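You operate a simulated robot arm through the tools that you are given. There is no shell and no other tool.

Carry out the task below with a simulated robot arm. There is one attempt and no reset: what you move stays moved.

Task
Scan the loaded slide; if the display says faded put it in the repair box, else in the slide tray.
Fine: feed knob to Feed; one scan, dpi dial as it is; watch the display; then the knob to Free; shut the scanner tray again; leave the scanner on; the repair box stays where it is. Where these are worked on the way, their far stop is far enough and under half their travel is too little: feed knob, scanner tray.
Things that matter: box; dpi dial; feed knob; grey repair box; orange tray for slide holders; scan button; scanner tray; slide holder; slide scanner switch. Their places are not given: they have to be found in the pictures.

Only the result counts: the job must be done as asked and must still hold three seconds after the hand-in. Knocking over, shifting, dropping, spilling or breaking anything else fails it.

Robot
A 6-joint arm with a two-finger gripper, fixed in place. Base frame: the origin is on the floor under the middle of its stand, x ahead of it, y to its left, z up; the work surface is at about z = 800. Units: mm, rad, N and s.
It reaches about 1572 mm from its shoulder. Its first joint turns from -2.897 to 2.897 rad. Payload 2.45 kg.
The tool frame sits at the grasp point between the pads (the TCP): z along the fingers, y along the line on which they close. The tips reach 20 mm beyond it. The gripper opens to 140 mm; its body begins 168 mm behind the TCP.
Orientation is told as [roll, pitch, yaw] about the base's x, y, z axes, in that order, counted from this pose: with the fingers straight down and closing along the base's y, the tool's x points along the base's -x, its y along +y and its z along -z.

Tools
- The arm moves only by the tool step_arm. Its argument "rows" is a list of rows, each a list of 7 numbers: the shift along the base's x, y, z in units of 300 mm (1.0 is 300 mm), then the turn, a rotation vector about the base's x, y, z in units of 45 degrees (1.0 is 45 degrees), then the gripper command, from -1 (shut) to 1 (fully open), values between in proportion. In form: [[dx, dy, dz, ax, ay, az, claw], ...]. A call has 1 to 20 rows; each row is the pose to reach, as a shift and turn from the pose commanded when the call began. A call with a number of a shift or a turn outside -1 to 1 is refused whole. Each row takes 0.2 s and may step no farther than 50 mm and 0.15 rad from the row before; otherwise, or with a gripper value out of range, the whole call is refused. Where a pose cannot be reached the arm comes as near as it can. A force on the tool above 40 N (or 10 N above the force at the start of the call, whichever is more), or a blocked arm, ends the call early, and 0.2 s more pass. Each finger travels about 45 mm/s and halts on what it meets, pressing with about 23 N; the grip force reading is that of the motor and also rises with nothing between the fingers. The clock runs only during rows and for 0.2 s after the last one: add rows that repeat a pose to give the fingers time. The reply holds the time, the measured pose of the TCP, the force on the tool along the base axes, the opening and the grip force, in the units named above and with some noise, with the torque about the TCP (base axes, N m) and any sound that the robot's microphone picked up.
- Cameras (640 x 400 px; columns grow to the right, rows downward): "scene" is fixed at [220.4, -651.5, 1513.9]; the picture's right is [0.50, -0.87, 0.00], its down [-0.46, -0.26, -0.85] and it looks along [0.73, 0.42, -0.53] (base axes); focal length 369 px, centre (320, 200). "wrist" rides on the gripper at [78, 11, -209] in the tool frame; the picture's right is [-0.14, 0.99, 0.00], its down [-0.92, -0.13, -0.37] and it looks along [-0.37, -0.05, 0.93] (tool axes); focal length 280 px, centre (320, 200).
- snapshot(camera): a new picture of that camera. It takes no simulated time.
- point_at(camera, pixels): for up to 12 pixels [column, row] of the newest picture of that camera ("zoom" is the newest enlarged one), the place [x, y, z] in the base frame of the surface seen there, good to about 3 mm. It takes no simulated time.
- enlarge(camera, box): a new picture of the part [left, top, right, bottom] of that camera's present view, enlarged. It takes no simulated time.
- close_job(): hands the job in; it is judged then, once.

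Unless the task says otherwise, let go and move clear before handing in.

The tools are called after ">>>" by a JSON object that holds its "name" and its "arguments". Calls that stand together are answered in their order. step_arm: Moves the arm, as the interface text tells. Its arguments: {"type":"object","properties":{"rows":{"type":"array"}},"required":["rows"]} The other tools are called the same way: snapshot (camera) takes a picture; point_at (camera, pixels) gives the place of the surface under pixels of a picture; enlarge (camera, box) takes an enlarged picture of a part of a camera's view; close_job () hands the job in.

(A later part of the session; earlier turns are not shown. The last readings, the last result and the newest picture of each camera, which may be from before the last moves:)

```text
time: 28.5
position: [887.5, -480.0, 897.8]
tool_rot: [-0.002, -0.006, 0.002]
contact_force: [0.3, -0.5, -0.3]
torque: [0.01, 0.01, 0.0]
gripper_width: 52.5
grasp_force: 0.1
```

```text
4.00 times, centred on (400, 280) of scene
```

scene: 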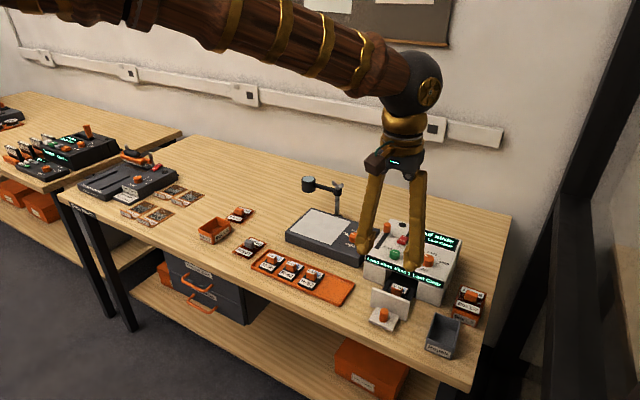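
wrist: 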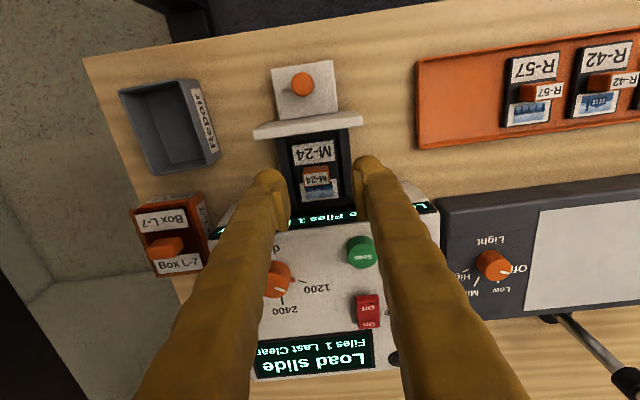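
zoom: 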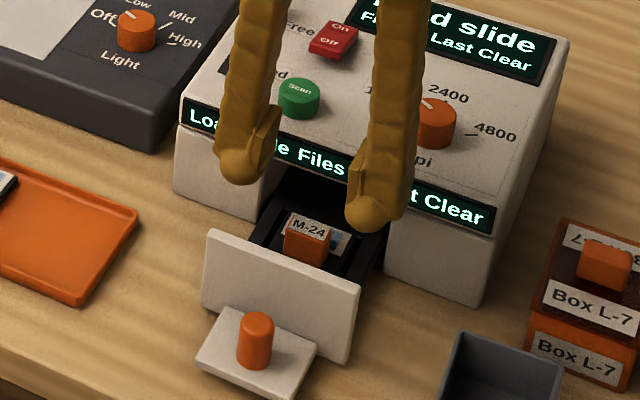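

The block sits about 5 mm to -y of the tool axis (wrist column 316 vs 320). I'll shift by that, descend to z≈846, and close on the block.

>>> {"name": "step_arm", "arguments": {"rows": [[0, -0.016, 0, 0, 0, 0, -0.25], [0, -0.016, -0.08, 0, 0, 0, -0.25], [0, -0.016, -0.14, 0, 0, 0, -0.25], [0, -0.016, -0.165, 0, 0, 0, -0.25], [0, -0.016, -0.173, 0, 0, 0, -0.25], [0, -0.016, -0.173, 0, 0, 0, -0.25]]}}

>>> {"name": "enlarge", "arguments": {"camera": "wrist", "box": [250, 100, 410, 220]}}

>>> {"name": "enlarge", "arguments": {"camera": "scene", "box": [350, 230, 450, 330]}}

```text
time: 29.9
position: [888.2, -489.8, 846.6]
tool_rot: [0.0, -0.004, 0.001]
contact_force: [1.0, 0.9, 0.1]
torque: [0.0, -0.01, 0.02]
gripper_width: 52.8
grasp_force: 0.0
```

```text
3.33 times, centred on (330, 160) of wrist
```

zoom: 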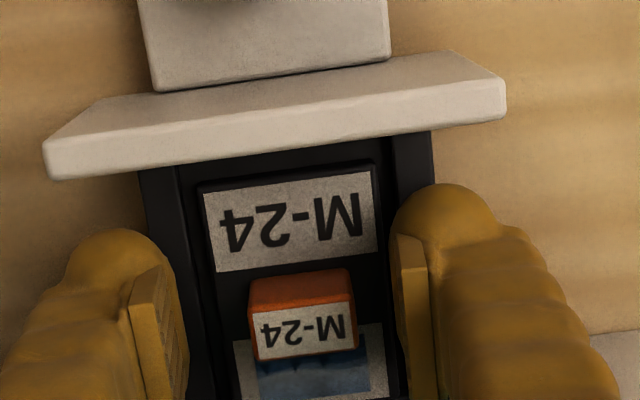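

```text
4.00 times, centred on (400, 280) of scene
```

zoom: 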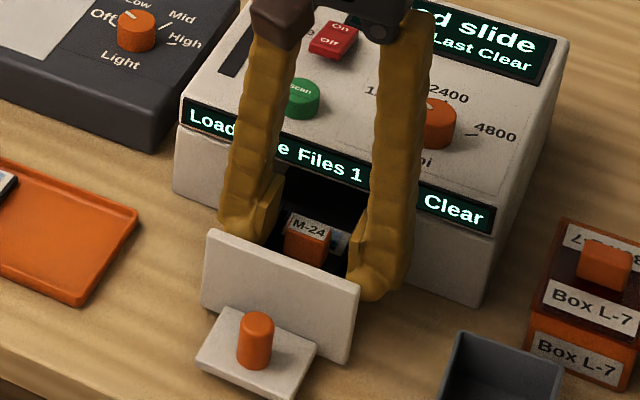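

No contact, but the block now appears about 4 mm to +y of the axis (column ≈325). I'll shift back 3.5 mm, then close.

>>> {"name": "step_arm", "arguments": {"rows": [[0, 0.012, 0, 0, 0, 0, -0.25], [0, 0.012, 0, 0, 0, 0, -0.25], [0, 0.012, 0, 0, 0, 0, -0.25]]}}

>>> {"name": "enlarge", "arguments": {"camera": "wrist", "box": [250, 100, 410, 220]}}

```text
time: 30.7
position: [886.5, -484.6, 844.6]
tool_rot: [0.001, -0.005, 0.003]
contact_force: [1.0, 0.2, -0.7]
torque: [0.0, 0.0, -0.03]
gripper_width: 52.5
grasp_force: 0.1
```

```text
3.33 times, centred on (330, 160) of wrist
```

zoom: 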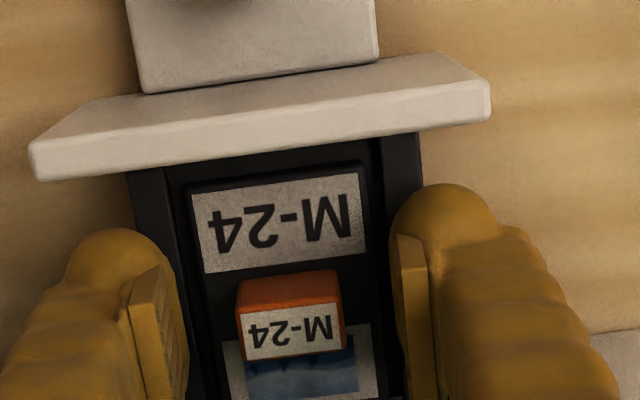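

The block is now centred between the pads (column ≈321). Closing the grip.

>>> {"name": "step_arm", "arguments": {"rows": [[0, 0, 0, 0, 0, 0, -0.5], [0, 0, 0, 0, 0, 0, -0.7], [0, 0, 0, 0, 0, 0, -0.9], [0, 0, 0, 0, 0, 0, -1], [0, 0, 0, 0, 0, 0, -1]]}}

>>> {"name": "enlarge", "arguments": {"camera": "wrist", "box": [250, 100, 410, 220]}}

```text
time: 31.9
position: [885.8, -485.6, 846.5]
tool_rot: [0.0, -0.003, 0.002]
contact_force: [-0.2, 0.3, 0.6]
torque: [0.02, 0.0, 0.02]
gripper_width: 24.6
grasp_force: 23.1
```

```text
3.33 times, centred on (330, 160) of wrist
```

zoom: 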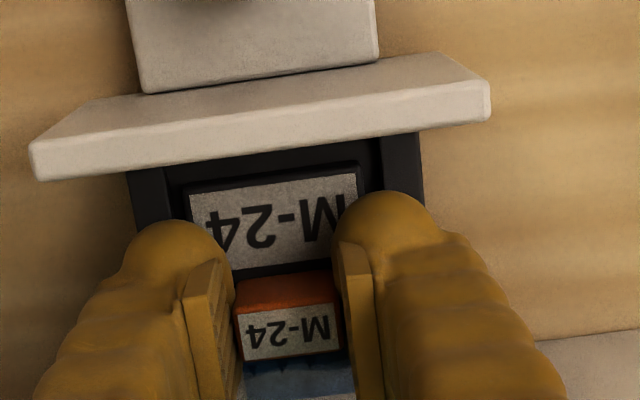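

The block is gripped (24.6 mm). Before lifting I'll measure the holder's front and back edges against the drawer front and the scanner overhang.

>>> {"name": "point_at", "arguments": {"camera": "zoom", "pixels": [[270, 183], [270, 174], [270, 166], [270, 155], [270, 148], [270, 120], [270, 95], [225, 370], [300, 395], [290, 360]]}}

>>> {"name": "enlarge", "arguments": {"camera": "scene", "box": [370, 260, 430, 310]}}

```text
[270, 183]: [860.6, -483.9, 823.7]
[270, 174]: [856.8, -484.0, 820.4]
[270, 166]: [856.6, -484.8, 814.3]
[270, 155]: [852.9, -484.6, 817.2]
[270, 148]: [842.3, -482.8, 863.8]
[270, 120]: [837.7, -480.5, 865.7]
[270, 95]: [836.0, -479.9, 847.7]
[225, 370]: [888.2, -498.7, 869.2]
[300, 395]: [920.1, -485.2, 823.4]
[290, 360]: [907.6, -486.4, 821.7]
```

```text
8.00 times, centred on (400, 285) of scene
```

zoom: 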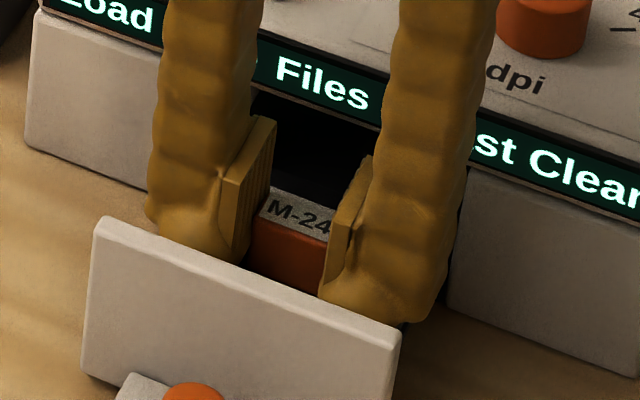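

The holder's front edge is at x≈856 and its rear edge about 922, slightly under the scanner face at 920. I'll lift 15 mm first, then shift about 9 mm toward -x before going up.

>>> {"name": "step_arm", "arguments": {"rows": [[0, 0, 0.02, 0, 0, 0, -1], [0, 0, 0.04, 0, 0, 0, -1], [0, 0, 0.055, 0, 0, 0, -1], [0, 0, 0.055, 0, 0, 0, -1]]}}

>>> {"name": "enlarge", "arguments": {"camera": "wrist", "box": [250, 100, 410, 220]}}

>>> {"name": "enlarge", "arguments": {"camera": "scene", "box": [370, 250, 440, 310]}}

```text
time: 33.1
position: [889.4, -486.2, 866.9]
tool_rot: [-0.003, -0.011, 0.002]
contact_force: [0.1, 1.3, 21.9]
torque: [0.06, -0.27, 0.05]
gripper_width: 5.9
grasp_force: 22.4
stopped in row 4: the force on the tool passed its limit at 51 N (the readings are from after the stop); the commanded pose is now the measured one
```

```text
3.33 times, centred on (330, 160) of wrist
```

zoom: 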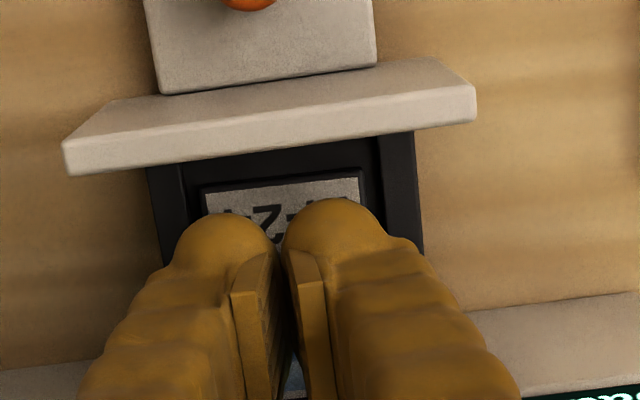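

```text
6.67 times, centred on (405, 280) of scene
```

zoom: 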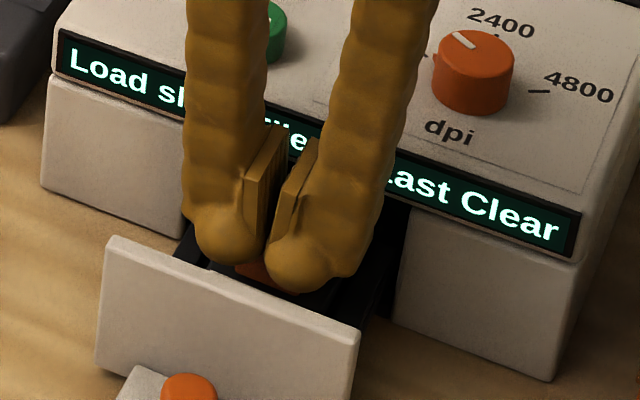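

The fingers slid up off the block (opening 5.9 mm, holder not lifted), so the holder was held down by something or the grip was too high. I'll open, rise a little and look again.

>>> {"name": "step_arm", "arguments": {"rows": [[0, 0, 0.02, 0, 0, 0, -0.6], [0, 0, 0.06, 0, 0, 0, -0.3], [0, 0, 0.12, 0, 0, 0, -0.25], [0, 0, 0.12, 0, 0, 0, -0.25]]}}

>>> {"name": "enlarge", "arguments": {"camera": "wrist", "box": [250, 100, 410, 220]}}

>>> {"name": "enlarge", "arguments": {"camera": "scene", "box": [370, 250, 440, 310]}}

```text
time: 34.1
position: [889.8, -486.7, 901.2]
tool_rot: [-0.002, -0.009, 0.001]
contact_force: [0.0, -0.5, 0.1]
torque: [0.01, -0.02, 0.02]
gripper_width: 52.5
grasp_force: 0.0
```

```text
3.33 times, centred on (330, 160) of wrist
```

zoom: 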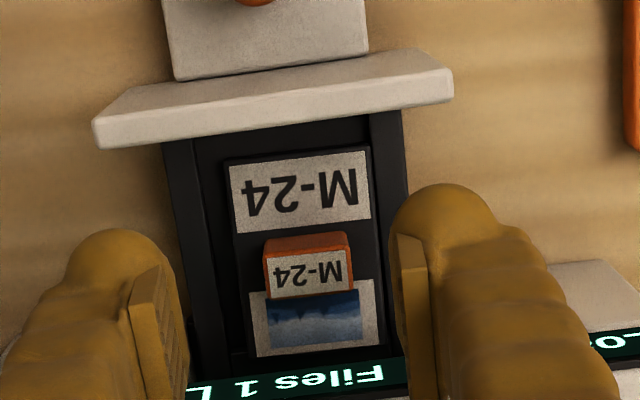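

```text
6.67 times, centred on (405, 280) of scene
```

zoom: 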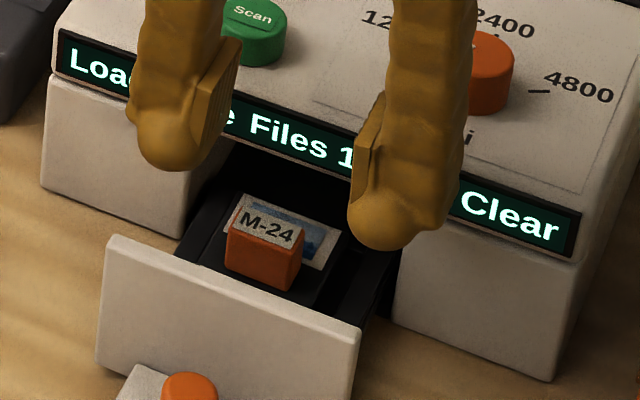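

The holder is still seated in the tray. I'll measure where its rear edge lies relative to the scanner face and where the tray front now is.

>>> {"name": "enlarge", "arguments": {"camera": "wrist", "box": [300, 140, 380, 220]}}

```text
5.00 times, centred on (340, 180) of wrist
```

zoom: 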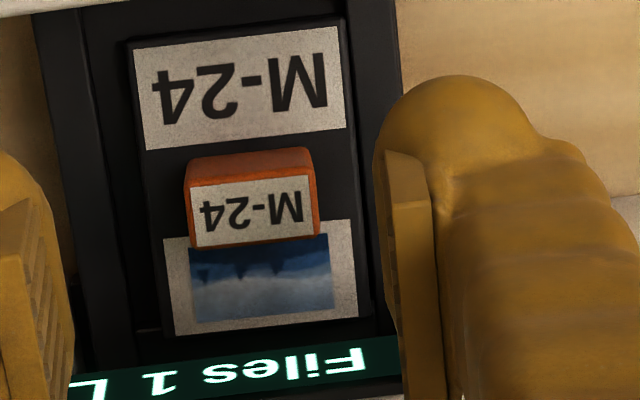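

>>> {"name": "point_at", "arguments": {"camera": "zoom", "pixels": [[240, 42], [240, 25], [250, 160], [250, 180], [250, 235], [260, 300], [265, 330], [265, 345], [200, 352], [130, 60], [355, 60], [345, 200]]}}

>>> {"name": "point_at", "arguments": {"camera": "wrist", "pixels": [[330, 128], [330, 118], [300, 145], [310, 200], [296, 155], [365, 160]]}}

```text
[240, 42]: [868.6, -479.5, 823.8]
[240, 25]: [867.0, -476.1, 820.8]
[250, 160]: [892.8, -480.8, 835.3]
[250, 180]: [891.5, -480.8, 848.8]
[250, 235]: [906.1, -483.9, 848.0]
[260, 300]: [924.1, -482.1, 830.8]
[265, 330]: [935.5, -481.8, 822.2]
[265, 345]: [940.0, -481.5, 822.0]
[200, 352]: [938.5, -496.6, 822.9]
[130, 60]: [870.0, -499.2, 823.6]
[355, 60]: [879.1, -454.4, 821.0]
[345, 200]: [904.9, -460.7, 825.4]
```

```text
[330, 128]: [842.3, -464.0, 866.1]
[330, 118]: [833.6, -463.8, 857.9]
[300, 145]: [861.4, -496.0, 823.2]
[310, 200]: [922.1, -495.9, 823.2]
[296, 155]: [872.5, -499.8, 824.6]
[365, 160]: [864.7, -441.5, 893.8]
```

The holder has slid about 9 mm back (block now x≈891–906, y≈-482), still loose in its pocket. I'll look into the opening to see what may hold it down.

>>> {"name": "enlarge", "arguments": {"camera": "scene", "box": [385, 255, 425, 295]}}

```text
10.00 times, centred on (405, 275) of scene
```

zoom: 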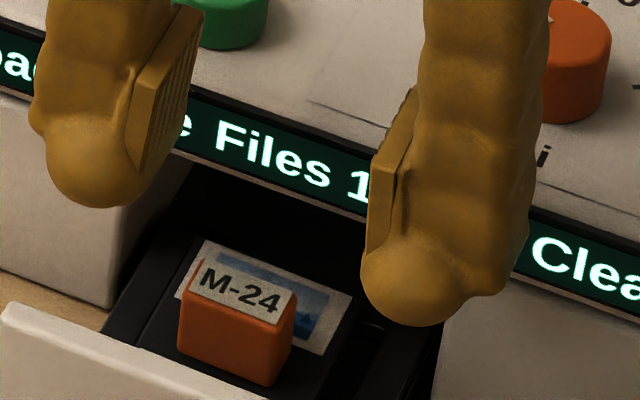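

>>> {"name": "point_at", "arguments": {"camera": "zoom", "pixels": [[250, 180], [230, 210], [215, 232], [300, 215], [340, 260], [345, 285], [180, 200], [160, 250], [190, 250], [330, 340], [355, 350], [240, 290]]}}

```text
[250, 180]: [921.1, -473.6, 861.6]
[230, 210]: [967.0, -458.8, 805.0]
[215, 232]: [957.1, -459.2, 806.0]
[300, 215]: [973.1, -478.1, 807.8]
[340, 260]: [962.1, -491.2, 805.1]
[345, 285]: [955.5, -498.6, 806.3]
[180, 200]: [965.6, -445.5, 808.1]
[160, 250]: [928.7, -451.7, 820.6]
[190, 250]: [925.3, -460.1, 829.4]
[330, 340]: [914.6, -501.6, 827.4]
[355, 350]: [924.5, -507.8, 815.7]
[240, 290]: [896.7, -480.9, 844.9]
```

The interior ceiling is high (opening edge z≈862), so the earlier grip was simply too shallow on the block's top. I'll re-centre on the block (y≈-482, x≈893) and go down as low as contact allows.

>>> {"name": "step_arm", "arguments": {"rows": [[0.01, 0.016, 0, 0, 0, 0, -0.2], [0.01, 0.016, -0.08, 0, 0, 0, -0.2], [0.01, 0.016, -0.15, 0, 0, 0, -0.2], [0.01, 0.016, -0.185, 0, 0, 0, -0.2], [0.01, 0.016, -0.19, 0, 0, 0, -0.2], [0.01, 0.016, -0.19, 0, 0, 0, -0.2]]}}

>>> {"name": "enlarge", "arguments": {"camera": "wrist", "box": [250, 100, 410, 220]}}

>>> {"name": "enlarge", "arguments": {"camera": "scene", "box": [375, 255, 435, 305]}}

```text
time: 35.5
position: [891.1, -482.7, 842.7]
tool_rot: [0.0, -0.007, 0.001]
contact_force: [-0.1, -0.4, -0.2]
torque: [0.0, -0.01, 0.01]
gripper_width: 56.2
grasp_force: 0.1
```

```text
3.33 times, centred on (330, 160) of wrist
```

zoom: 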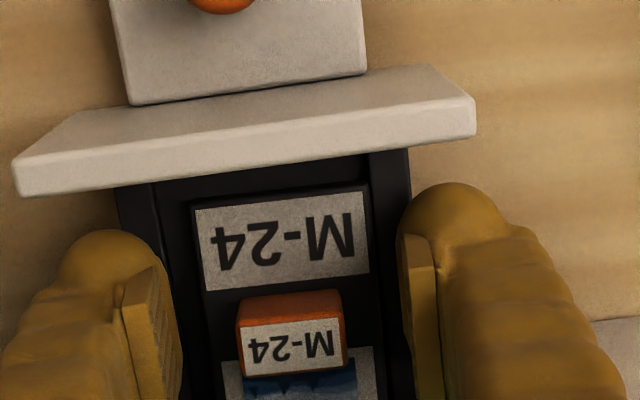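

```text
8.00 times, centred on (405, 280) of scene
```

zoom: 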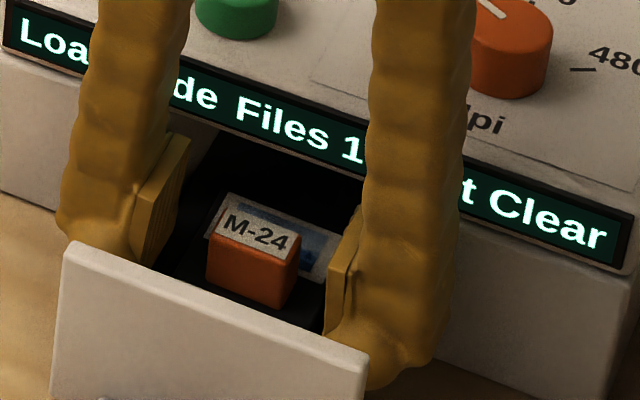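

No contact at z=842.7 and the block is centred (column ≈322). I'll close here and check the force.

>>> {"name": "step_arm", "arguments": {"rows": [[0, 0, 0, 0, 0, 0, -0.5], [0, 0, 0, 0, 0, 0, -0.7], [0, 0, 0, 0, 0, 0, -0.9], [0, 0, 0, 0, 0, 0, -1], [0, 0, 0, 0, 0, 0, -1], [0, 0, 0, 0, 0, 0, -1]]}}

>>> {"name": "enlarge", "arguments": {"camera": "scene", "box": [375, 255, 435, 305]}}

>>> {"name": "enlarge", "arguments": {"camera": "wrist", "box": [250, 100, 410, 220]}}

```text
time: 36.9
position: [891.5, -481.5, 844.1]
tool_rot: [-0.004, -0.011, 0.001]
contact_force: [0.1, 5.2, 35.4]
torque: [0.16, -0.37, 0.04]
gripper_width: 24.5
grasp_force: 22.8
```

```text
8.00 times, centred on (405, 280) of scene
```

zoom: 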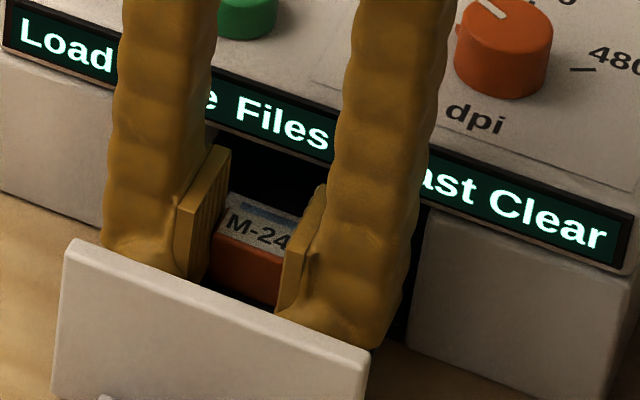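

```text
3.33 times, centred on (330, 160) of wrist
```

zoom: 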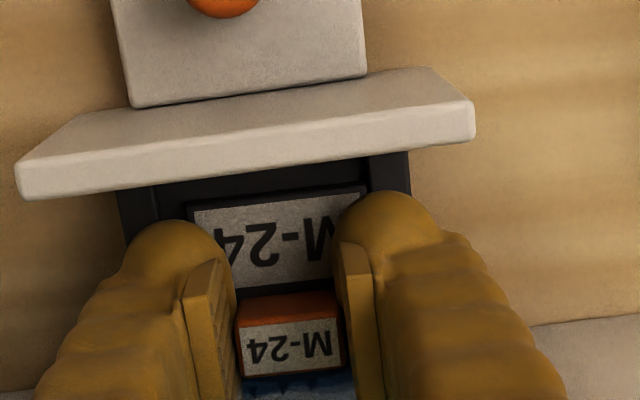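

It's gripped at the lowest height (tips pressing down with 35 N on the holder or rails). I'll raise 4 mm in small steps and read the forces.

>>> {"name": "step_arm", "arguments": {"rows": [[0, 0, 0.004, 0, 0, 0, -1], [0, 0, 0.008, 0, 0, 0, -1], [0, 0, 0.012, 0, 0, 0, -1], [0, 0, 0.016, 0, 0, 0, -1], [0, 0, 0.016, 0, 0, 0, -1]]}}

>>> {"name": "enlarge", "arguments": {"camera": "wrist", "box": [250, 100, 410, 220]}}

>>> {"name": "enlarge", "arguments": {"camera": "scene", "box": [375, 255, 435, 305]}}

```text
time: 38.1
position: [891.9, -482.2, 848.0]
tool_rot: [0.0, -0.009, 0.003]
contact_force: [-0.5, -0.5, -0.4]
torque: [-0.03, 0.0, -0.01]
gripper_width: 24.5
grasp_force: 22.8
```

```text
3.33 times, centred on (330, 160) of wrist
```

zoom: 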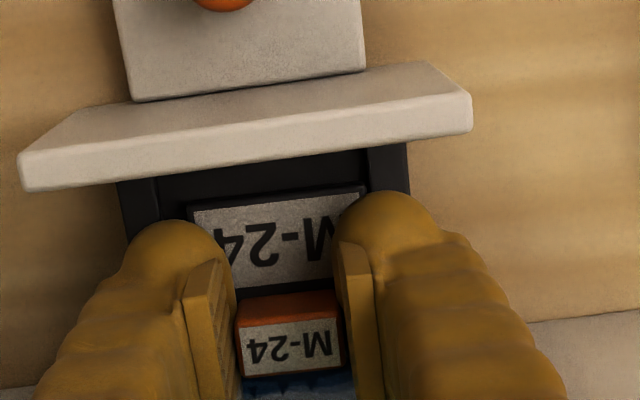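

```text
8.00 times, centred on (405, 280) of scene
```

zoom: 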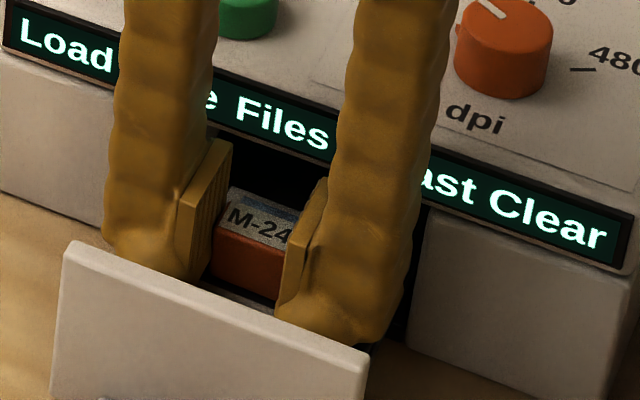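

The holder is rising with the fingers (block fixed in the wrist view while the drawer shifts). I'll lift another 10 mm to clear the pocket.

>>> {"name": "step_arm", "arguments": {"rows": [[0, 0, 0.01, 0, 0, 0, -1], [0, 0, 0.02, 0, 0, 0, -1], [0, 0, 0.03, 0, 0, 0, -1], [0, 0, 0.03, 0, 0, 0, -1]]}}

>>> {"name": "enlarge", "arguments": {"camera": "wrist", "box": [250, 100, 410, 220]}}

>>> {"name": "enlarge", "arguments": {"camera": "scene", "box": [375, 255, 435, 305]}}

```text
time: 39.1
position: [890.6, -480.8, 857.3]
tool_rot: [0.0, -0.008, 0.002]
contact_force: [-0.4, -0.1, -0.4]
torque: [0.0, 0.01, -0.03]
gripper_width: 24.9
grasp_force: 22.5
```

```text
3.33 times, centred on (330, 160) of wrist
```

zoom: 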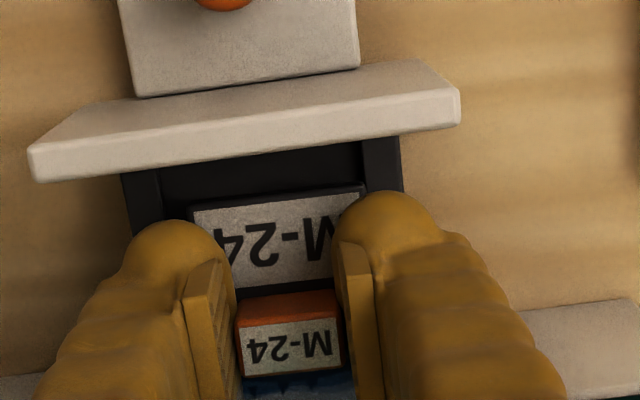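

```text
8.00 times, centred on (405, 280) of scene
```

zoom: 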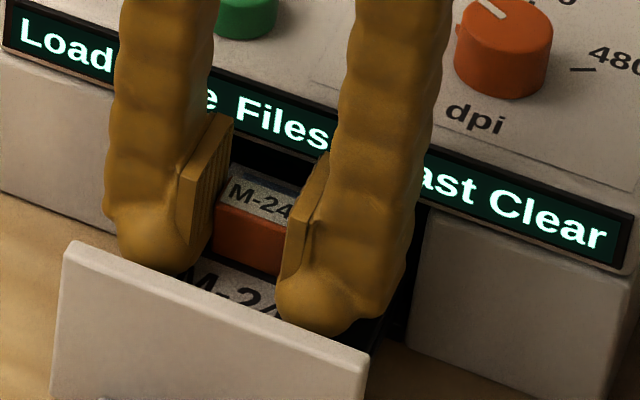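

The holder is up about 13 mm. To judge whether it clears between the drawer front (x≈842) and scanner face (x≈920), I'll measure an identical holder's length on the slide tray.

>>> {"name": "enlarge", "arguments": {"camera": "scene", "box": [245, 245, 360, 310]}}

```text
5.57 times, centred on (302, 278) of scene
```

zoom: 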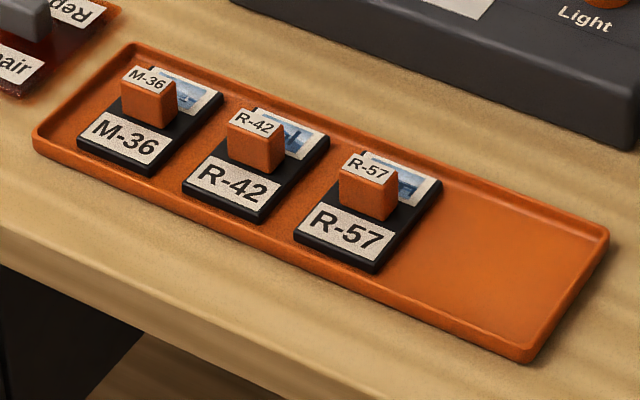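

>>> {"name": "point_at", "arguments": {"camera": "zoom", "pixels": [[298, 234], [372, 265], [440, 183], [368, 152], [305, 212], [388, 248], [436, 188], [370, 172], [366, 195], [470, 300], [590, 240], [525, 352]]}}

>>> {"name": "point_at", "arguments": {"camera": "zoom", "pixels": [[80, 140], [150, 168], [220, 95], [40, 150], [130, 48], [605, 238], [530, 345], [500, 260], [560, 270], [480, 240], [400, 280], [460, 200]]}}

```text
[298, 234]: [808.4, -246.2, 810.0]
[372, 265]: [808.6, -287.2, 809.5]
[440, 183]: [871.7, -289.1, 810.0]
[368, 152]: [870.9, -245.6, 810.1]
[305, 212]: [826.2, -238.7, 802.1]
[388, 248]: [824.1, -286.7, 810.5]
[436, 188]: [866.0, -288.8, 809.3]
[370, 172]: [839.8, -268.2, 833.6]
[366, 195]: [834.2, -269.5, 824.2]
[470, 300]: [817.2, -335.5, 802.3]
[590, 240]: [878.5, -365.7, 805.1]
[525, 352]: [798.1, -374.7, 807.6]
```

```text
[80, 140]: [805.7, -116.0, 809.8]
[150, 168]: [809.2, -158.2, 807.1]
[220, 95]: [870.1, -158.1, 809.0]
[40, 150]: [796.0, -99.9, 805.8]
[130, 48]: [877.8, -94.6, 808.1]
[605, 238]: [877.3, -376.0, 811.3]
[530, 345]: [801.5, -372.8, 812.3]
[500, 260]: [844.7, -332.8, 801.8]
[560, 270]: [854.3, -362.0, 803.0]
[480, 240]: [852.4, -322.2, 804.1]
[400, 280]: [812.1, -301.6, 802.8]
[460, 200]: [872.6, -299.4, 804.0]
```

The holders are 65 × 43 mm, so M-24 now spans x≈865–930; a 17 mm shift toward -x puts it at about 848–913, clear on both ends. I'll make that shift.

>>> {"name": "step_arm", "arguments": {"rows": [[-0.02, 0, 0, 0, 0, 0, -1], [-0.04, 0, 0, 0, 0, 0, -1], [-0.057, 0, 0, 0, 0, 0, -1], [-0.057, 0, 0, 0, 0, 0, -1], [-0.057, 0, 0, 0, 0, 0, -1]]}}

>>> {"name": "snapshot", "arguments": {"camera": "wrist"}}

>>> {"name": "enlarge", "arguments": {"camera": "wrist", "box": [250, 100, 410, 240]}}

>>> {"name": "enlarge", "arguments": {"camera": "scene", "box": [375, 255, 435, 305]}}

```text
time: 40.3
position: [874.2, -480.5, 858.0]
tool_rot: [0.0, -0.01, 0.002]
contact_force: [-0.3, 0.8, -0.1]
torque: [0.02, 0.03, -0.02]
gripper_width: 24.3
grasp_force: 23.0
```

```text
taken
```

wrist: 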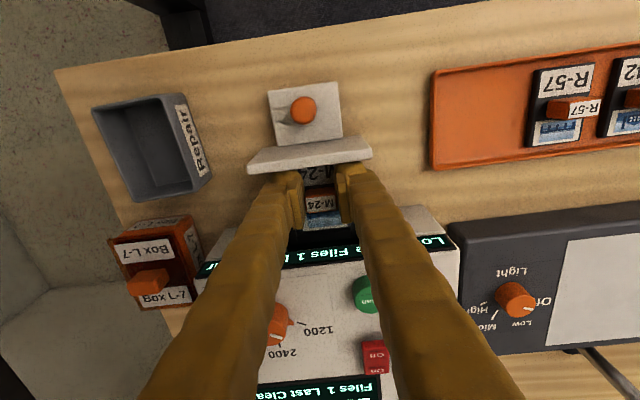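

```text
2.86 times, centred on (330, 170) of wrist
```

zoom: 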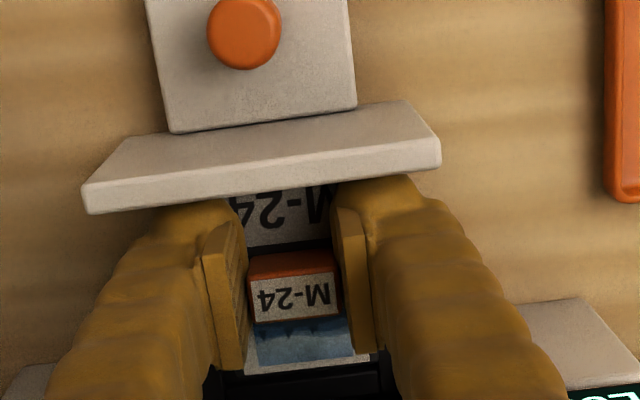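

```text
8.00 times, centred on (405, 280) of scene
```

zoom: 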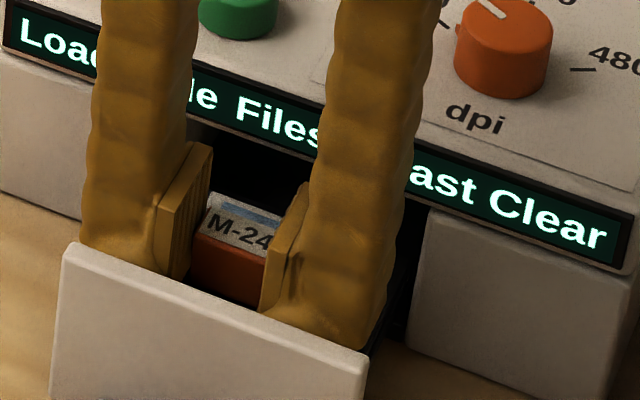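

>>> {"name": "point_at", "arguments": {"camera": "zoom", "pixels": [[310, 345], [235, 262], [175, 225], [230, 300], [280, 250]]}}

>>> {"name": "point_at", "arguments": {"camera": "wrist", "pixels": [[320, 228], [320, 232], [320, 236], [318, 203], [318, 192], [310, 156], [310, 163], [320, 240]]}}

```text
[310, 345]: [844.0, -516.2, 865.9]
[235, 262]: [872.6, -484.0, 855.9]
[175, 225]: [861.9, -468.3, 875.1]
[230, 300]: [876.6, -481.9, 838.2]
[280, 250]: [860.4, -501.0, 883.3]
```

```text
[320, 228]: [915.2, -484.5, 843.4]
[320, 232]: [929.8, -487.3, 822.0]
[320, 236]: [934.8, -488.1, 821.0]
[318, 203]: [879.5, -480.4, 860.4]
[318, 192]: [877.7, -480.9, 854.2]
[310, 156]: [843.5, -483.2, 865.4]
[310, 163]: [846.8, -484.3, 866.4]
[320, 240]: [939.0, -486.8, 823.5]
```

The holder's rear edge is at about x=915 and its front about 848, both just clear. I'll lift 15 mm and check again.

>>> {"name": "step_arm", "arguments": {"rows": [[0, 0, 0.0125, 0, 0, 0, -1], [0, 0, 0.025, 0, 0, 0, -1], [0, 0, 0.0375, 0, 0, 0, -1], [0, 0, 0.05, 0, 0, 0, -1], [0, 0, 0.05, 0, 0, 0, -1]]}}

>>> {"name": "enlarge", "arguments": {"camera": "wrist", "box": [250, 100, 410, 240]}}

>>> {"name": "enlarge", "arguments": {"camera": "scene", "box": [375, 255, 435, 305]}}

```text
time: 41.5
position: [875.2, -480.2, 874.0]
tool_rot: [-0.002, -0.009, 0.001]
contact_force: [0.0, 0.2, -0.7]
torque: [0.02, 0.03, 0.0]
gripper_width: 24.2
grasp_force: 23.0
```

```text
2.86 times, centred on (330, 170) of wrist
```

zoom: 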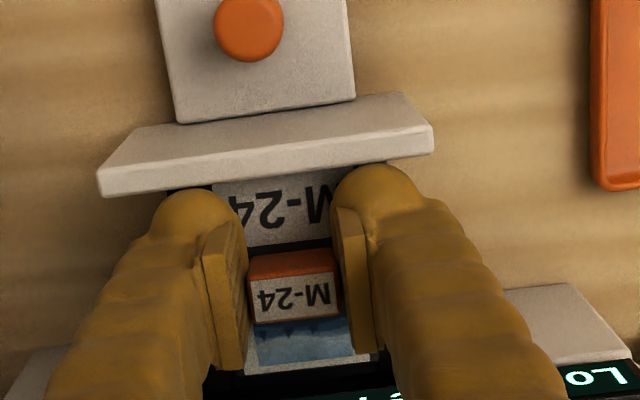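

```text
8.00 times, centred on (405, 280) of scene
```

zoom: 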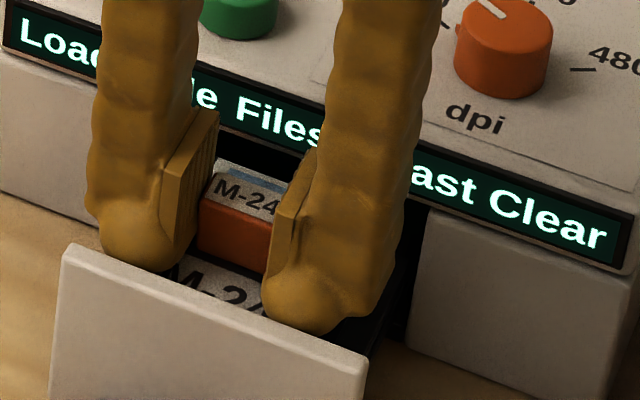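

>>> {"name": "enlarge", "arguments": {"camera": "wrist", "box": [290, 145, 350, 245]}}

>>> {"name": "point_at", "arguments": {"camera": "wrist", "pixels": [[320, 226], [320, 229], [320, 232], [320, 237], [320, 241], [318, 167], [318, 161], [318, 164], [308, 160], [308, 163]]}}

```text
4.00 times, centred on (320, 195) of wrist
```

zoom: 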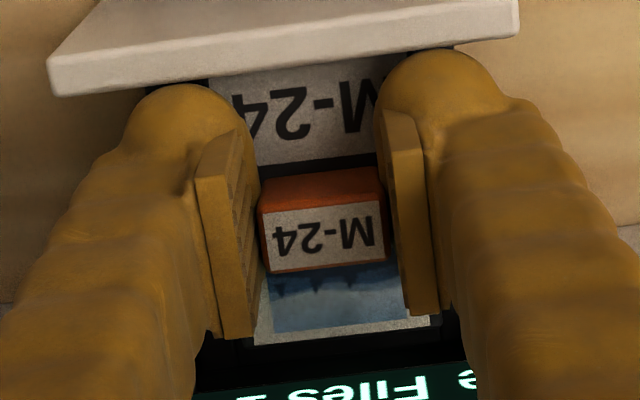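

```text
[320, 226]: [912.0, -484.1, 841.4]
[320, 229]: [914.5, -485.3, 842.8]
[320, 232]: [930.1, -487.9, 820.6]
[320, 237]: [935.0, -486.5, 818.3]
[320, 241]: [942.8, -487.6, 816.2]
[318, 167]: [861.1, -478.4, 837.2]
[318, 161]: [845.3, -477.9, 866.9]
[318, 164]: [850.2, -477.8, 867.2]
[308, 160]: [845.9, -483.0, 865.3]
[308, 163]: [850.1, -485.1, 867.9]
```

The holder moves rigidly with the fingers and touches nothing (forces ≈0). I'll keep lifting straight up past the drawer front and overhang.

>>> {"name": "step_arm", "arguments": {"rows": [[0, 0, 0.0125, 0, 0, 0, -1], [0, 0, 0.025, 0, 0, 0, -1], [0, 0, 0.0375, 0, 0, 0, -1], [0, 0, 0.05, 0, 0, 0, -1], [0, 0, 0.05, 0, 0, 0, -1]]}}

>>> {"name": "enlarge", "arguments": {"camera": "wrist", "box": [290, 145, 350, 245]}}

>>> {"name": "enlarge", "arguments": {"camera": "scene", "box": [375, 255, 435, 305]}}

```text
time: 42.7
position: [874.6, -481.5, 887.1]
tool_rot: [-0.001, -0.007, 0.002]
contact_force: [0.2, 0.1, -0.5]
torque: [0.01, 0.04, 0.02]
gripper_width: 24.4
grasp_force: 23.0
```

```text
4.00 times, centred on (320, 195) of wrist
```

zoom: 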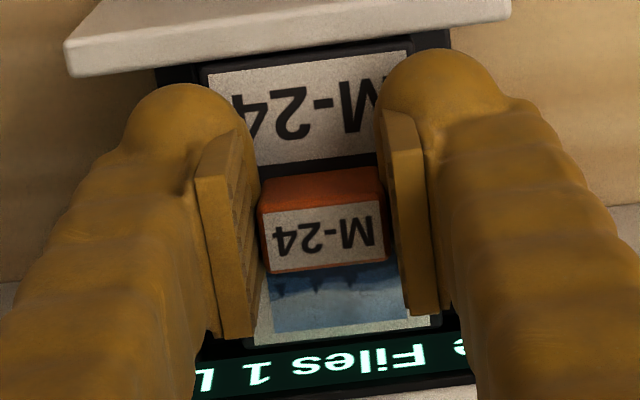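

```text
8.00 times, centred on (405, 280) of scene
```

zoom: 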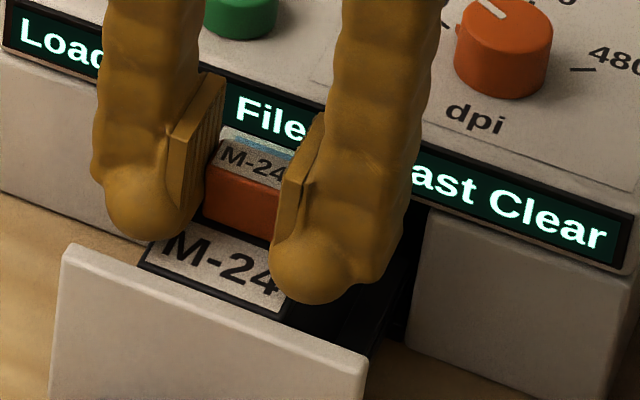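

The holder is now above the drawer front with free gaps at both ends. I'll lift to a safe height.

>>> {"name": "step_arm", "arguments": {"rows": [[0, 0, 0.02, 0, 0, 0, -1], [0, 0, 0.05, 0, 0, 0, -1], [-0.02, 0, 0.1, 0, 0, 0, -1], [-0.05, 0, 0.18, 0, 0, 0, -1], [-0.08, 0, 0.25, 0, 0, 0, -1], [-0.1, 0, 0.3, 0, 0, 0, -1], [-0.1, 0, 0.3, 0, 0, 0, -1]]}}

>>> {"name": "snapshot", "arguments": {"camera": "wrist"}}

>>> {"name": "snapshot", "arguments": {"camera": "scene"}}

```text
time: 44.3
position: [844.5, -477.6, 978.1]
tool_rot: [-0.002, -0.008, 0.003]
contact_force: [-0.5, -0.6, -0.3]
torque: [-0.02, 0.02, 0.01]
gripper_width: 24.5
grasp_force: 22.6
```

```text
taken
```

wrist: 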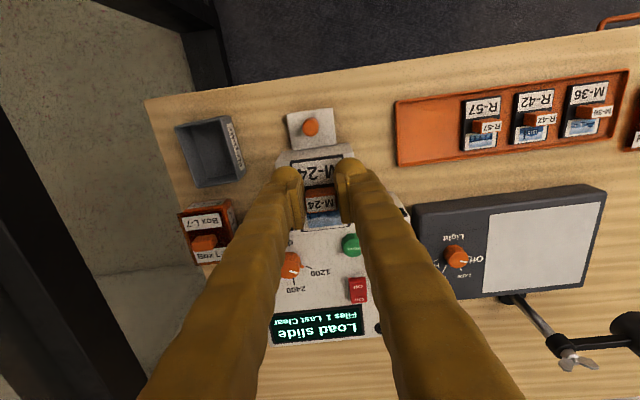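

```text
taken
```

scene: 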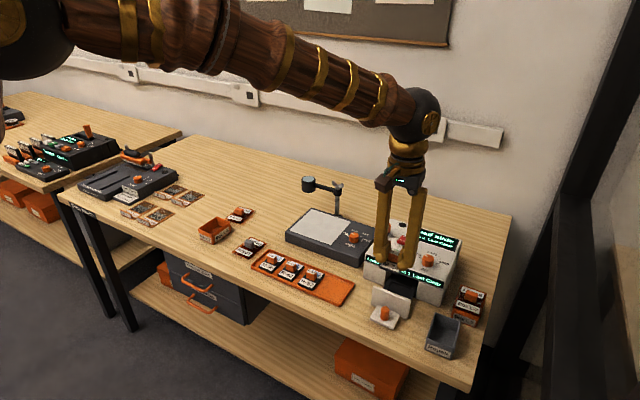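

The holder is held securely at 978 mm height. I'll carry it over the free end of the slide tray (about x 838, y -330) and stop above it to check alignment.

>>> {"name": "step_arm", "arguments": {"rows": [[-0.01, 0.1, 0, 0, 0, 0, -1], [-0.02, 0.2, 0, 0, 0, 0, -1], [-0.03, 0.3, 0, 0, 0, 0, -1], [-0.04, 0.4, 0, 0, 0, 0, -1], [-0.045, 0.492, 0, 0, 0, 0, -1], [-0.045, 0.492, -0.1, 0, 0, 0, -1], [-0.045, 0.492, -0.2, 0, 0, 0, -1], [-0.045, 0.492, -0.3, 0, 0, 0, -1], [-0.045, 0.492, -0.3, 0, 0, 0, -1]]}}

>>> {"name": "snapshot", "arguments": {"camera": "wrist"}}

>>> {"name": "enlarge", "arguments": {"camera": "wrist", "box": [240, 90, 440, 240]}}

>>> {"name": "enlarge", "arguments": {"camera": "scene", "box": [255, 215, 375, 310]}}

```text
time: 46.3
position: [835.6, -332.4, 887.7]
tool_rot: [0.0, -0.007, 0.003]
contact_force: [-0.6, 0.5, -0.8]
torque: [0.01, -0.01, 0.01]
gripper_width: 24.5
grasp_force: 23.1
```

```text
taken
```

wrist: 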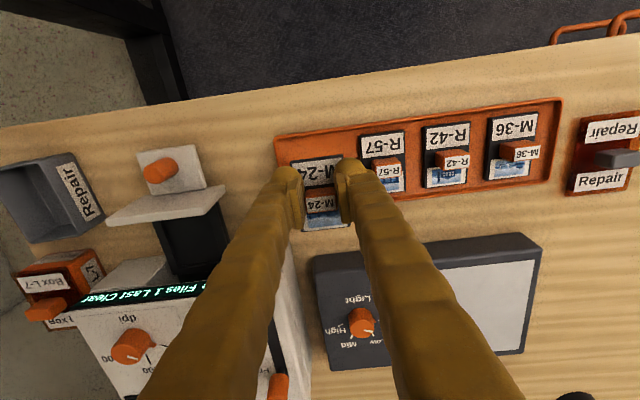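

```text
2.67 times, centred on (340, 165) of wrist
```

zoom: 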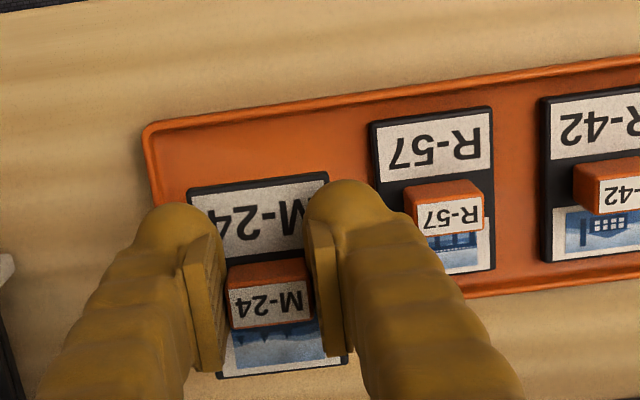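

```text
4.21 times, centred on (315, 262) of scene
```

zoom: 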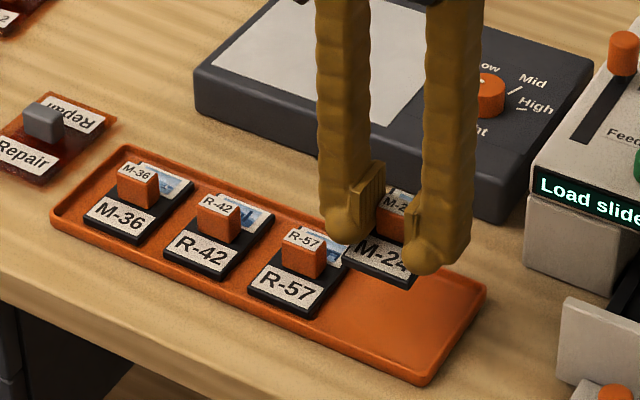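

>>> {"name": "point_at", "arguments": {"camera": "wrist", "pixels": [[316.8, 160], [315.7, 170], [321, 221], [325, 227], [320, 204], [319, 193], [314, 133], [314, 137], [300, 150], [284, 140], [296, 145], [360, 190]]}}

>>> {"name": "point_at", "arguments": {"camera": "zoom", "pixels": [[425, 375], [482, 290], [450, 310], [420, 345], [345, 345], [390, 190], [375, 265], [400, 285], [340, 245], [420, 270]]}}

```text
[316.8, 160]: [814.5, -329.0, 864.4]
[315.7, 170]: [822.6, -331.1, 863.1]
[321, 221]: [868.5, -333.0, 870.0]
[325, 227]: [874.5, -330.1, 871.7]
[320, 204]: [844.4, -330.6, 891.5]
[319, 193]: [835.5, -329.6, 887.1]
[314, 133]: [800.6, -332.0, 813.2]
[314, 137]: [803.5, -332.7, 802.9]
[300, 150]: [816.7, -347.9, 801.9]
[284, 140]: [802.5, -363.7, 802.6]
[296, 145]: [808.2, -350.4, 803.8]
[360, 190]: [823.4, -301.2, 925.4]
```

```text
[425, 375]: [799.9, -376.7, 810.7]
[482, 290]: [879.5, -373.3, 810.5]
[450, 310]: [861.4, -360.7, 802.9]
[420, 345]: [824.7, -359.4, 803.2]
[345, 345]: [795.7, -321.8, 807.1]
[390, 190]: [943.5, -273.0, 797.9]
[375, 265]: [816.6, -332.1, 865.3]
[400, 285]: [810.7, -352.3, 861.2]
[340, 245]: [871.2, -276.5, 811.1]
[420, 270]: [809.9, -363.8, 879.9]
```

The held holder spans x≈813–876, y≈-308…-353 and the tray floor is x≈803–876 at z≈802.5. I'll shift 6 mm toward -x and descend to just above the floor.

>>> {"name": "step_arm", "arguments": {"rows": [[-0.02, 0, 0, 0, 0, 0, -1], [-0.02, 0, -0.06, 0, 0, 0, -1], [-0.02, 0, -0.11, 0, 0, 0, -1], [-0.02, 0, -0.145, 0, 0, 0, -1], [-0.02, 0, -0.16, 0, 0, 0, -1], [-0.02, 0, -0.16, 0, 0, 0, -1]]}}

>>> {"name": "enlarge", "arguments": {"camera": "wrist", "box": [240, 90, 440, 240]}}

>>> {"name": "enlarge", "arguments": {"camera": "scene", "box": [255, 215, 375, 310]}}

```text
time: 47.7
position: [825.8, -332.5, 841.8]
tool_rot: [-0.001, -0.009, 0.002]
contact_force: [-0.3, -0.7, -0.9]
torque: [-0.01, 0.03, 0.0]
gripper_width: 24.4
grasp_force: 23.3
```

```text
2.67 times, centred on (340, 165) of wrist
```

zoom: 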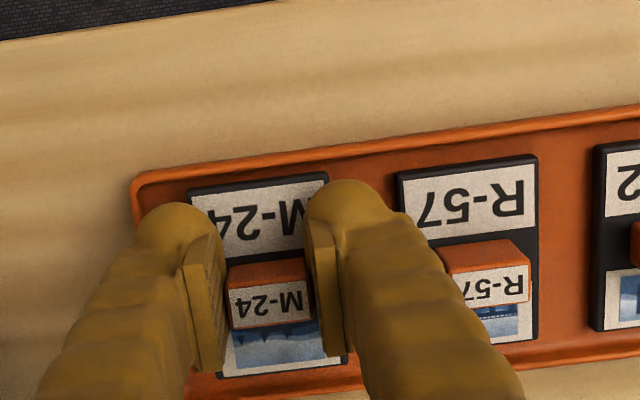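

```text
4.21 times, centred on (315, 262) of scene
```

zoom: 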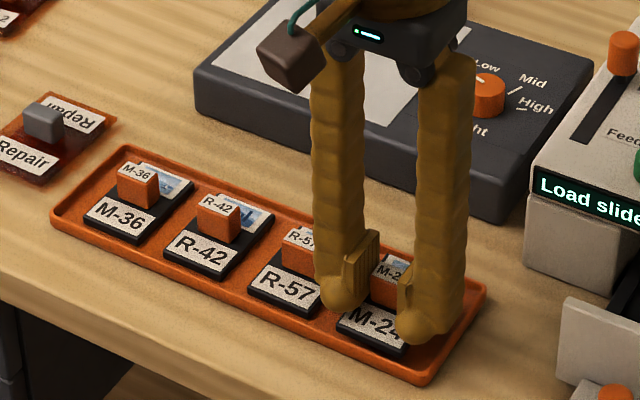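

>>> {"name": "snapshot", "arguments": {"camera": "wrist"}}

>>> {"name": "point_at", "arguments": {"camera": "wrist", "pixels": [[316.8, 160], [315.7, 170], [321, 221], [325, 227], [320, 204], [319, 193], [310, 148], [312, 152], [330, 234], [330, 238], [300, 158], [385, 158]]}}

```text
taken
```

wrist: 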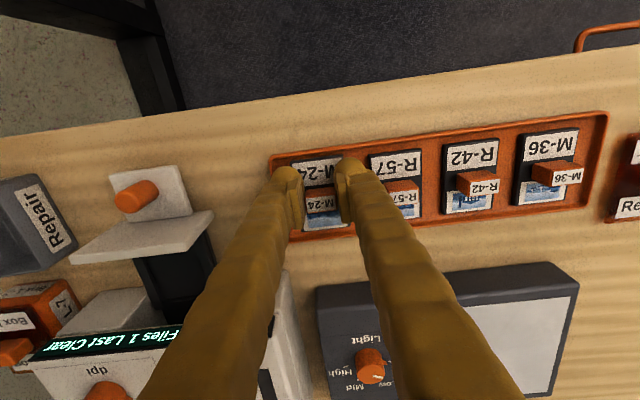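

```text
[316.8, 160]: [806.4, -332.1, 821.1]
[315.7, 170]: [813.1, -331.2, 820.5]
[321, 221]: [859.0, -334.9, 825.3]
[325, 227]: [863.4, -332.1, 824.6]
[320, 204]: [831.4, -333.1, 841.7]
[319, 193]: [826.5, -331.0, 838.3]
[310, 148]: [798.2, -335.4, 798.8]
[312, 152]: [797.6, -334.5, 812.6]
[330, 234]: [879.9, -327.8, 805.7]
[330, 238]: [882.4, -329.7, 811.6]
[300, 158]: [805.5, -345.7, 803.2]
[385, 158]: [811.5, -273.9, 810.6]
```

The held holder's front edge is at x≈804–806, close to the front lip; neighbours sit at 808. I'll shift 4 mm toward +x and descend to the floor in small steps.

>>> {"name": "step_arm", "arguments": {"rows": [[0.013, 0, 0, 0, 0, 0, -1], [0.013, 0, -0.01, 0, 0, 0, -1], [0.013, 0, -0.02, 0, 0, 0, -1], [0.013, 0, -0.027, 0, 0, 0, -1], [0.013, 0, -0.027, 0, 0, 0, -1]]}}

>>> {"name": "enlarge", "arguments": {"camera": "wrist", "box": [260, 130, 400, 240]}}

>>> {"name": "enlarge", "arguments": {"camera": "scene", "box": [290, 245, 360, 310]}}

```text
time: 48.9
position: [828.8, -333.6, 832.7]
tool_rot: [-0.003, -0.011, 0.001]
contact_force: [0.7, 3.4, 17.6]
torque: [0.08, 0.44, -0.08]
gripper_width: 24.5
grasp_force: 22.7
```

```text
3.64 times, centred on (330, 185) of wrist
```

zoom: 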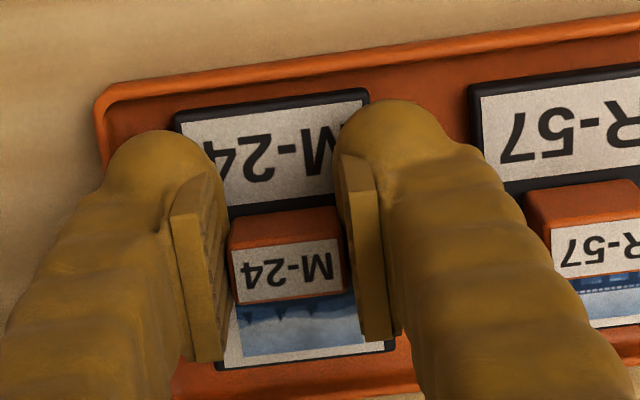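

```text
6.15 times, centred on (325, 278) of scene
```

zoom: 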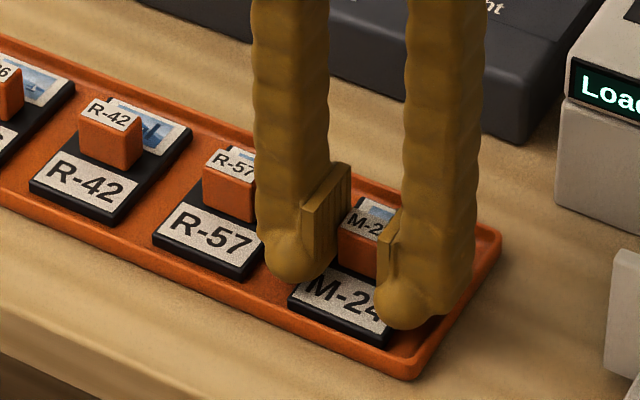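

The holder rests on the tray floor (17.6 N upward). I'll open just to about 36 mm, clear of R-57, and then rise.

>>> {"name": "step_arm", "arguments": {"rows": [[0, 0, 0.002, 0, 0, 0, -0.62], [0, 0, 0.004, 0, 0, 0, -0.55], [0, 0, 0.004, 0, 0, 0, -0.5], [0, 0, 0.004, 0, 0, 0, -0.5]]}}

>>> {"name": "enlarge", "arguments": {"camera": "wrist", "box": [260, 130, 400, 240]}}

>>> {"name": "enlarge", "arguments": {"camera": "scene", "box": [290, 245, 360, 310]}}

```text
time: 49.9
position: [828.6, -334.8, 833.5]
tool_rot: [-0.001, -0.007, 0.001]
contact_force: [-0.4, -0.5, 0.3]
torque: [0.01, 0.01, 0.02]
gripper_width: 34.9
grasp_force: 0.0
```

```text
3.64 times, centred on (330, 185) of wrist
```

zoom: 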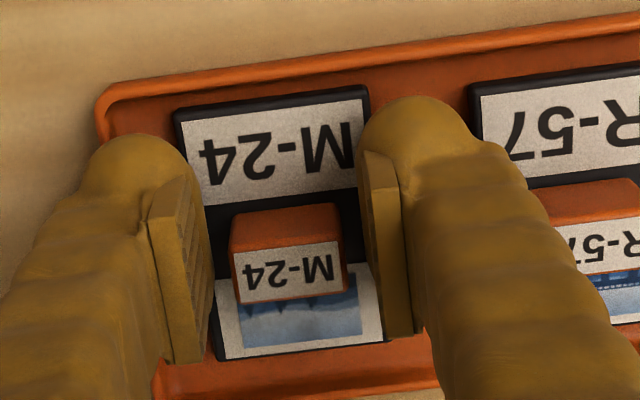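

```text
6.15 times, centred on (325, 278) of scene
```

zoom: 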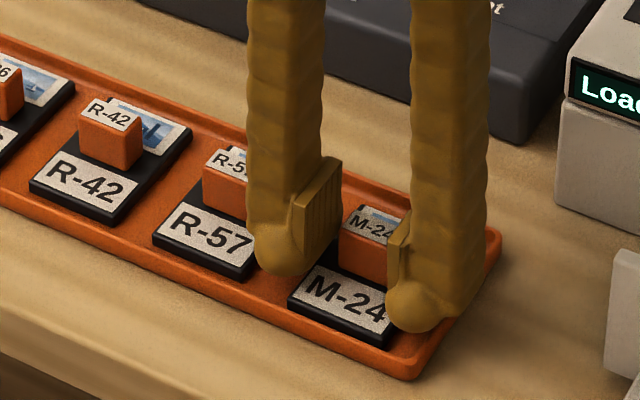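

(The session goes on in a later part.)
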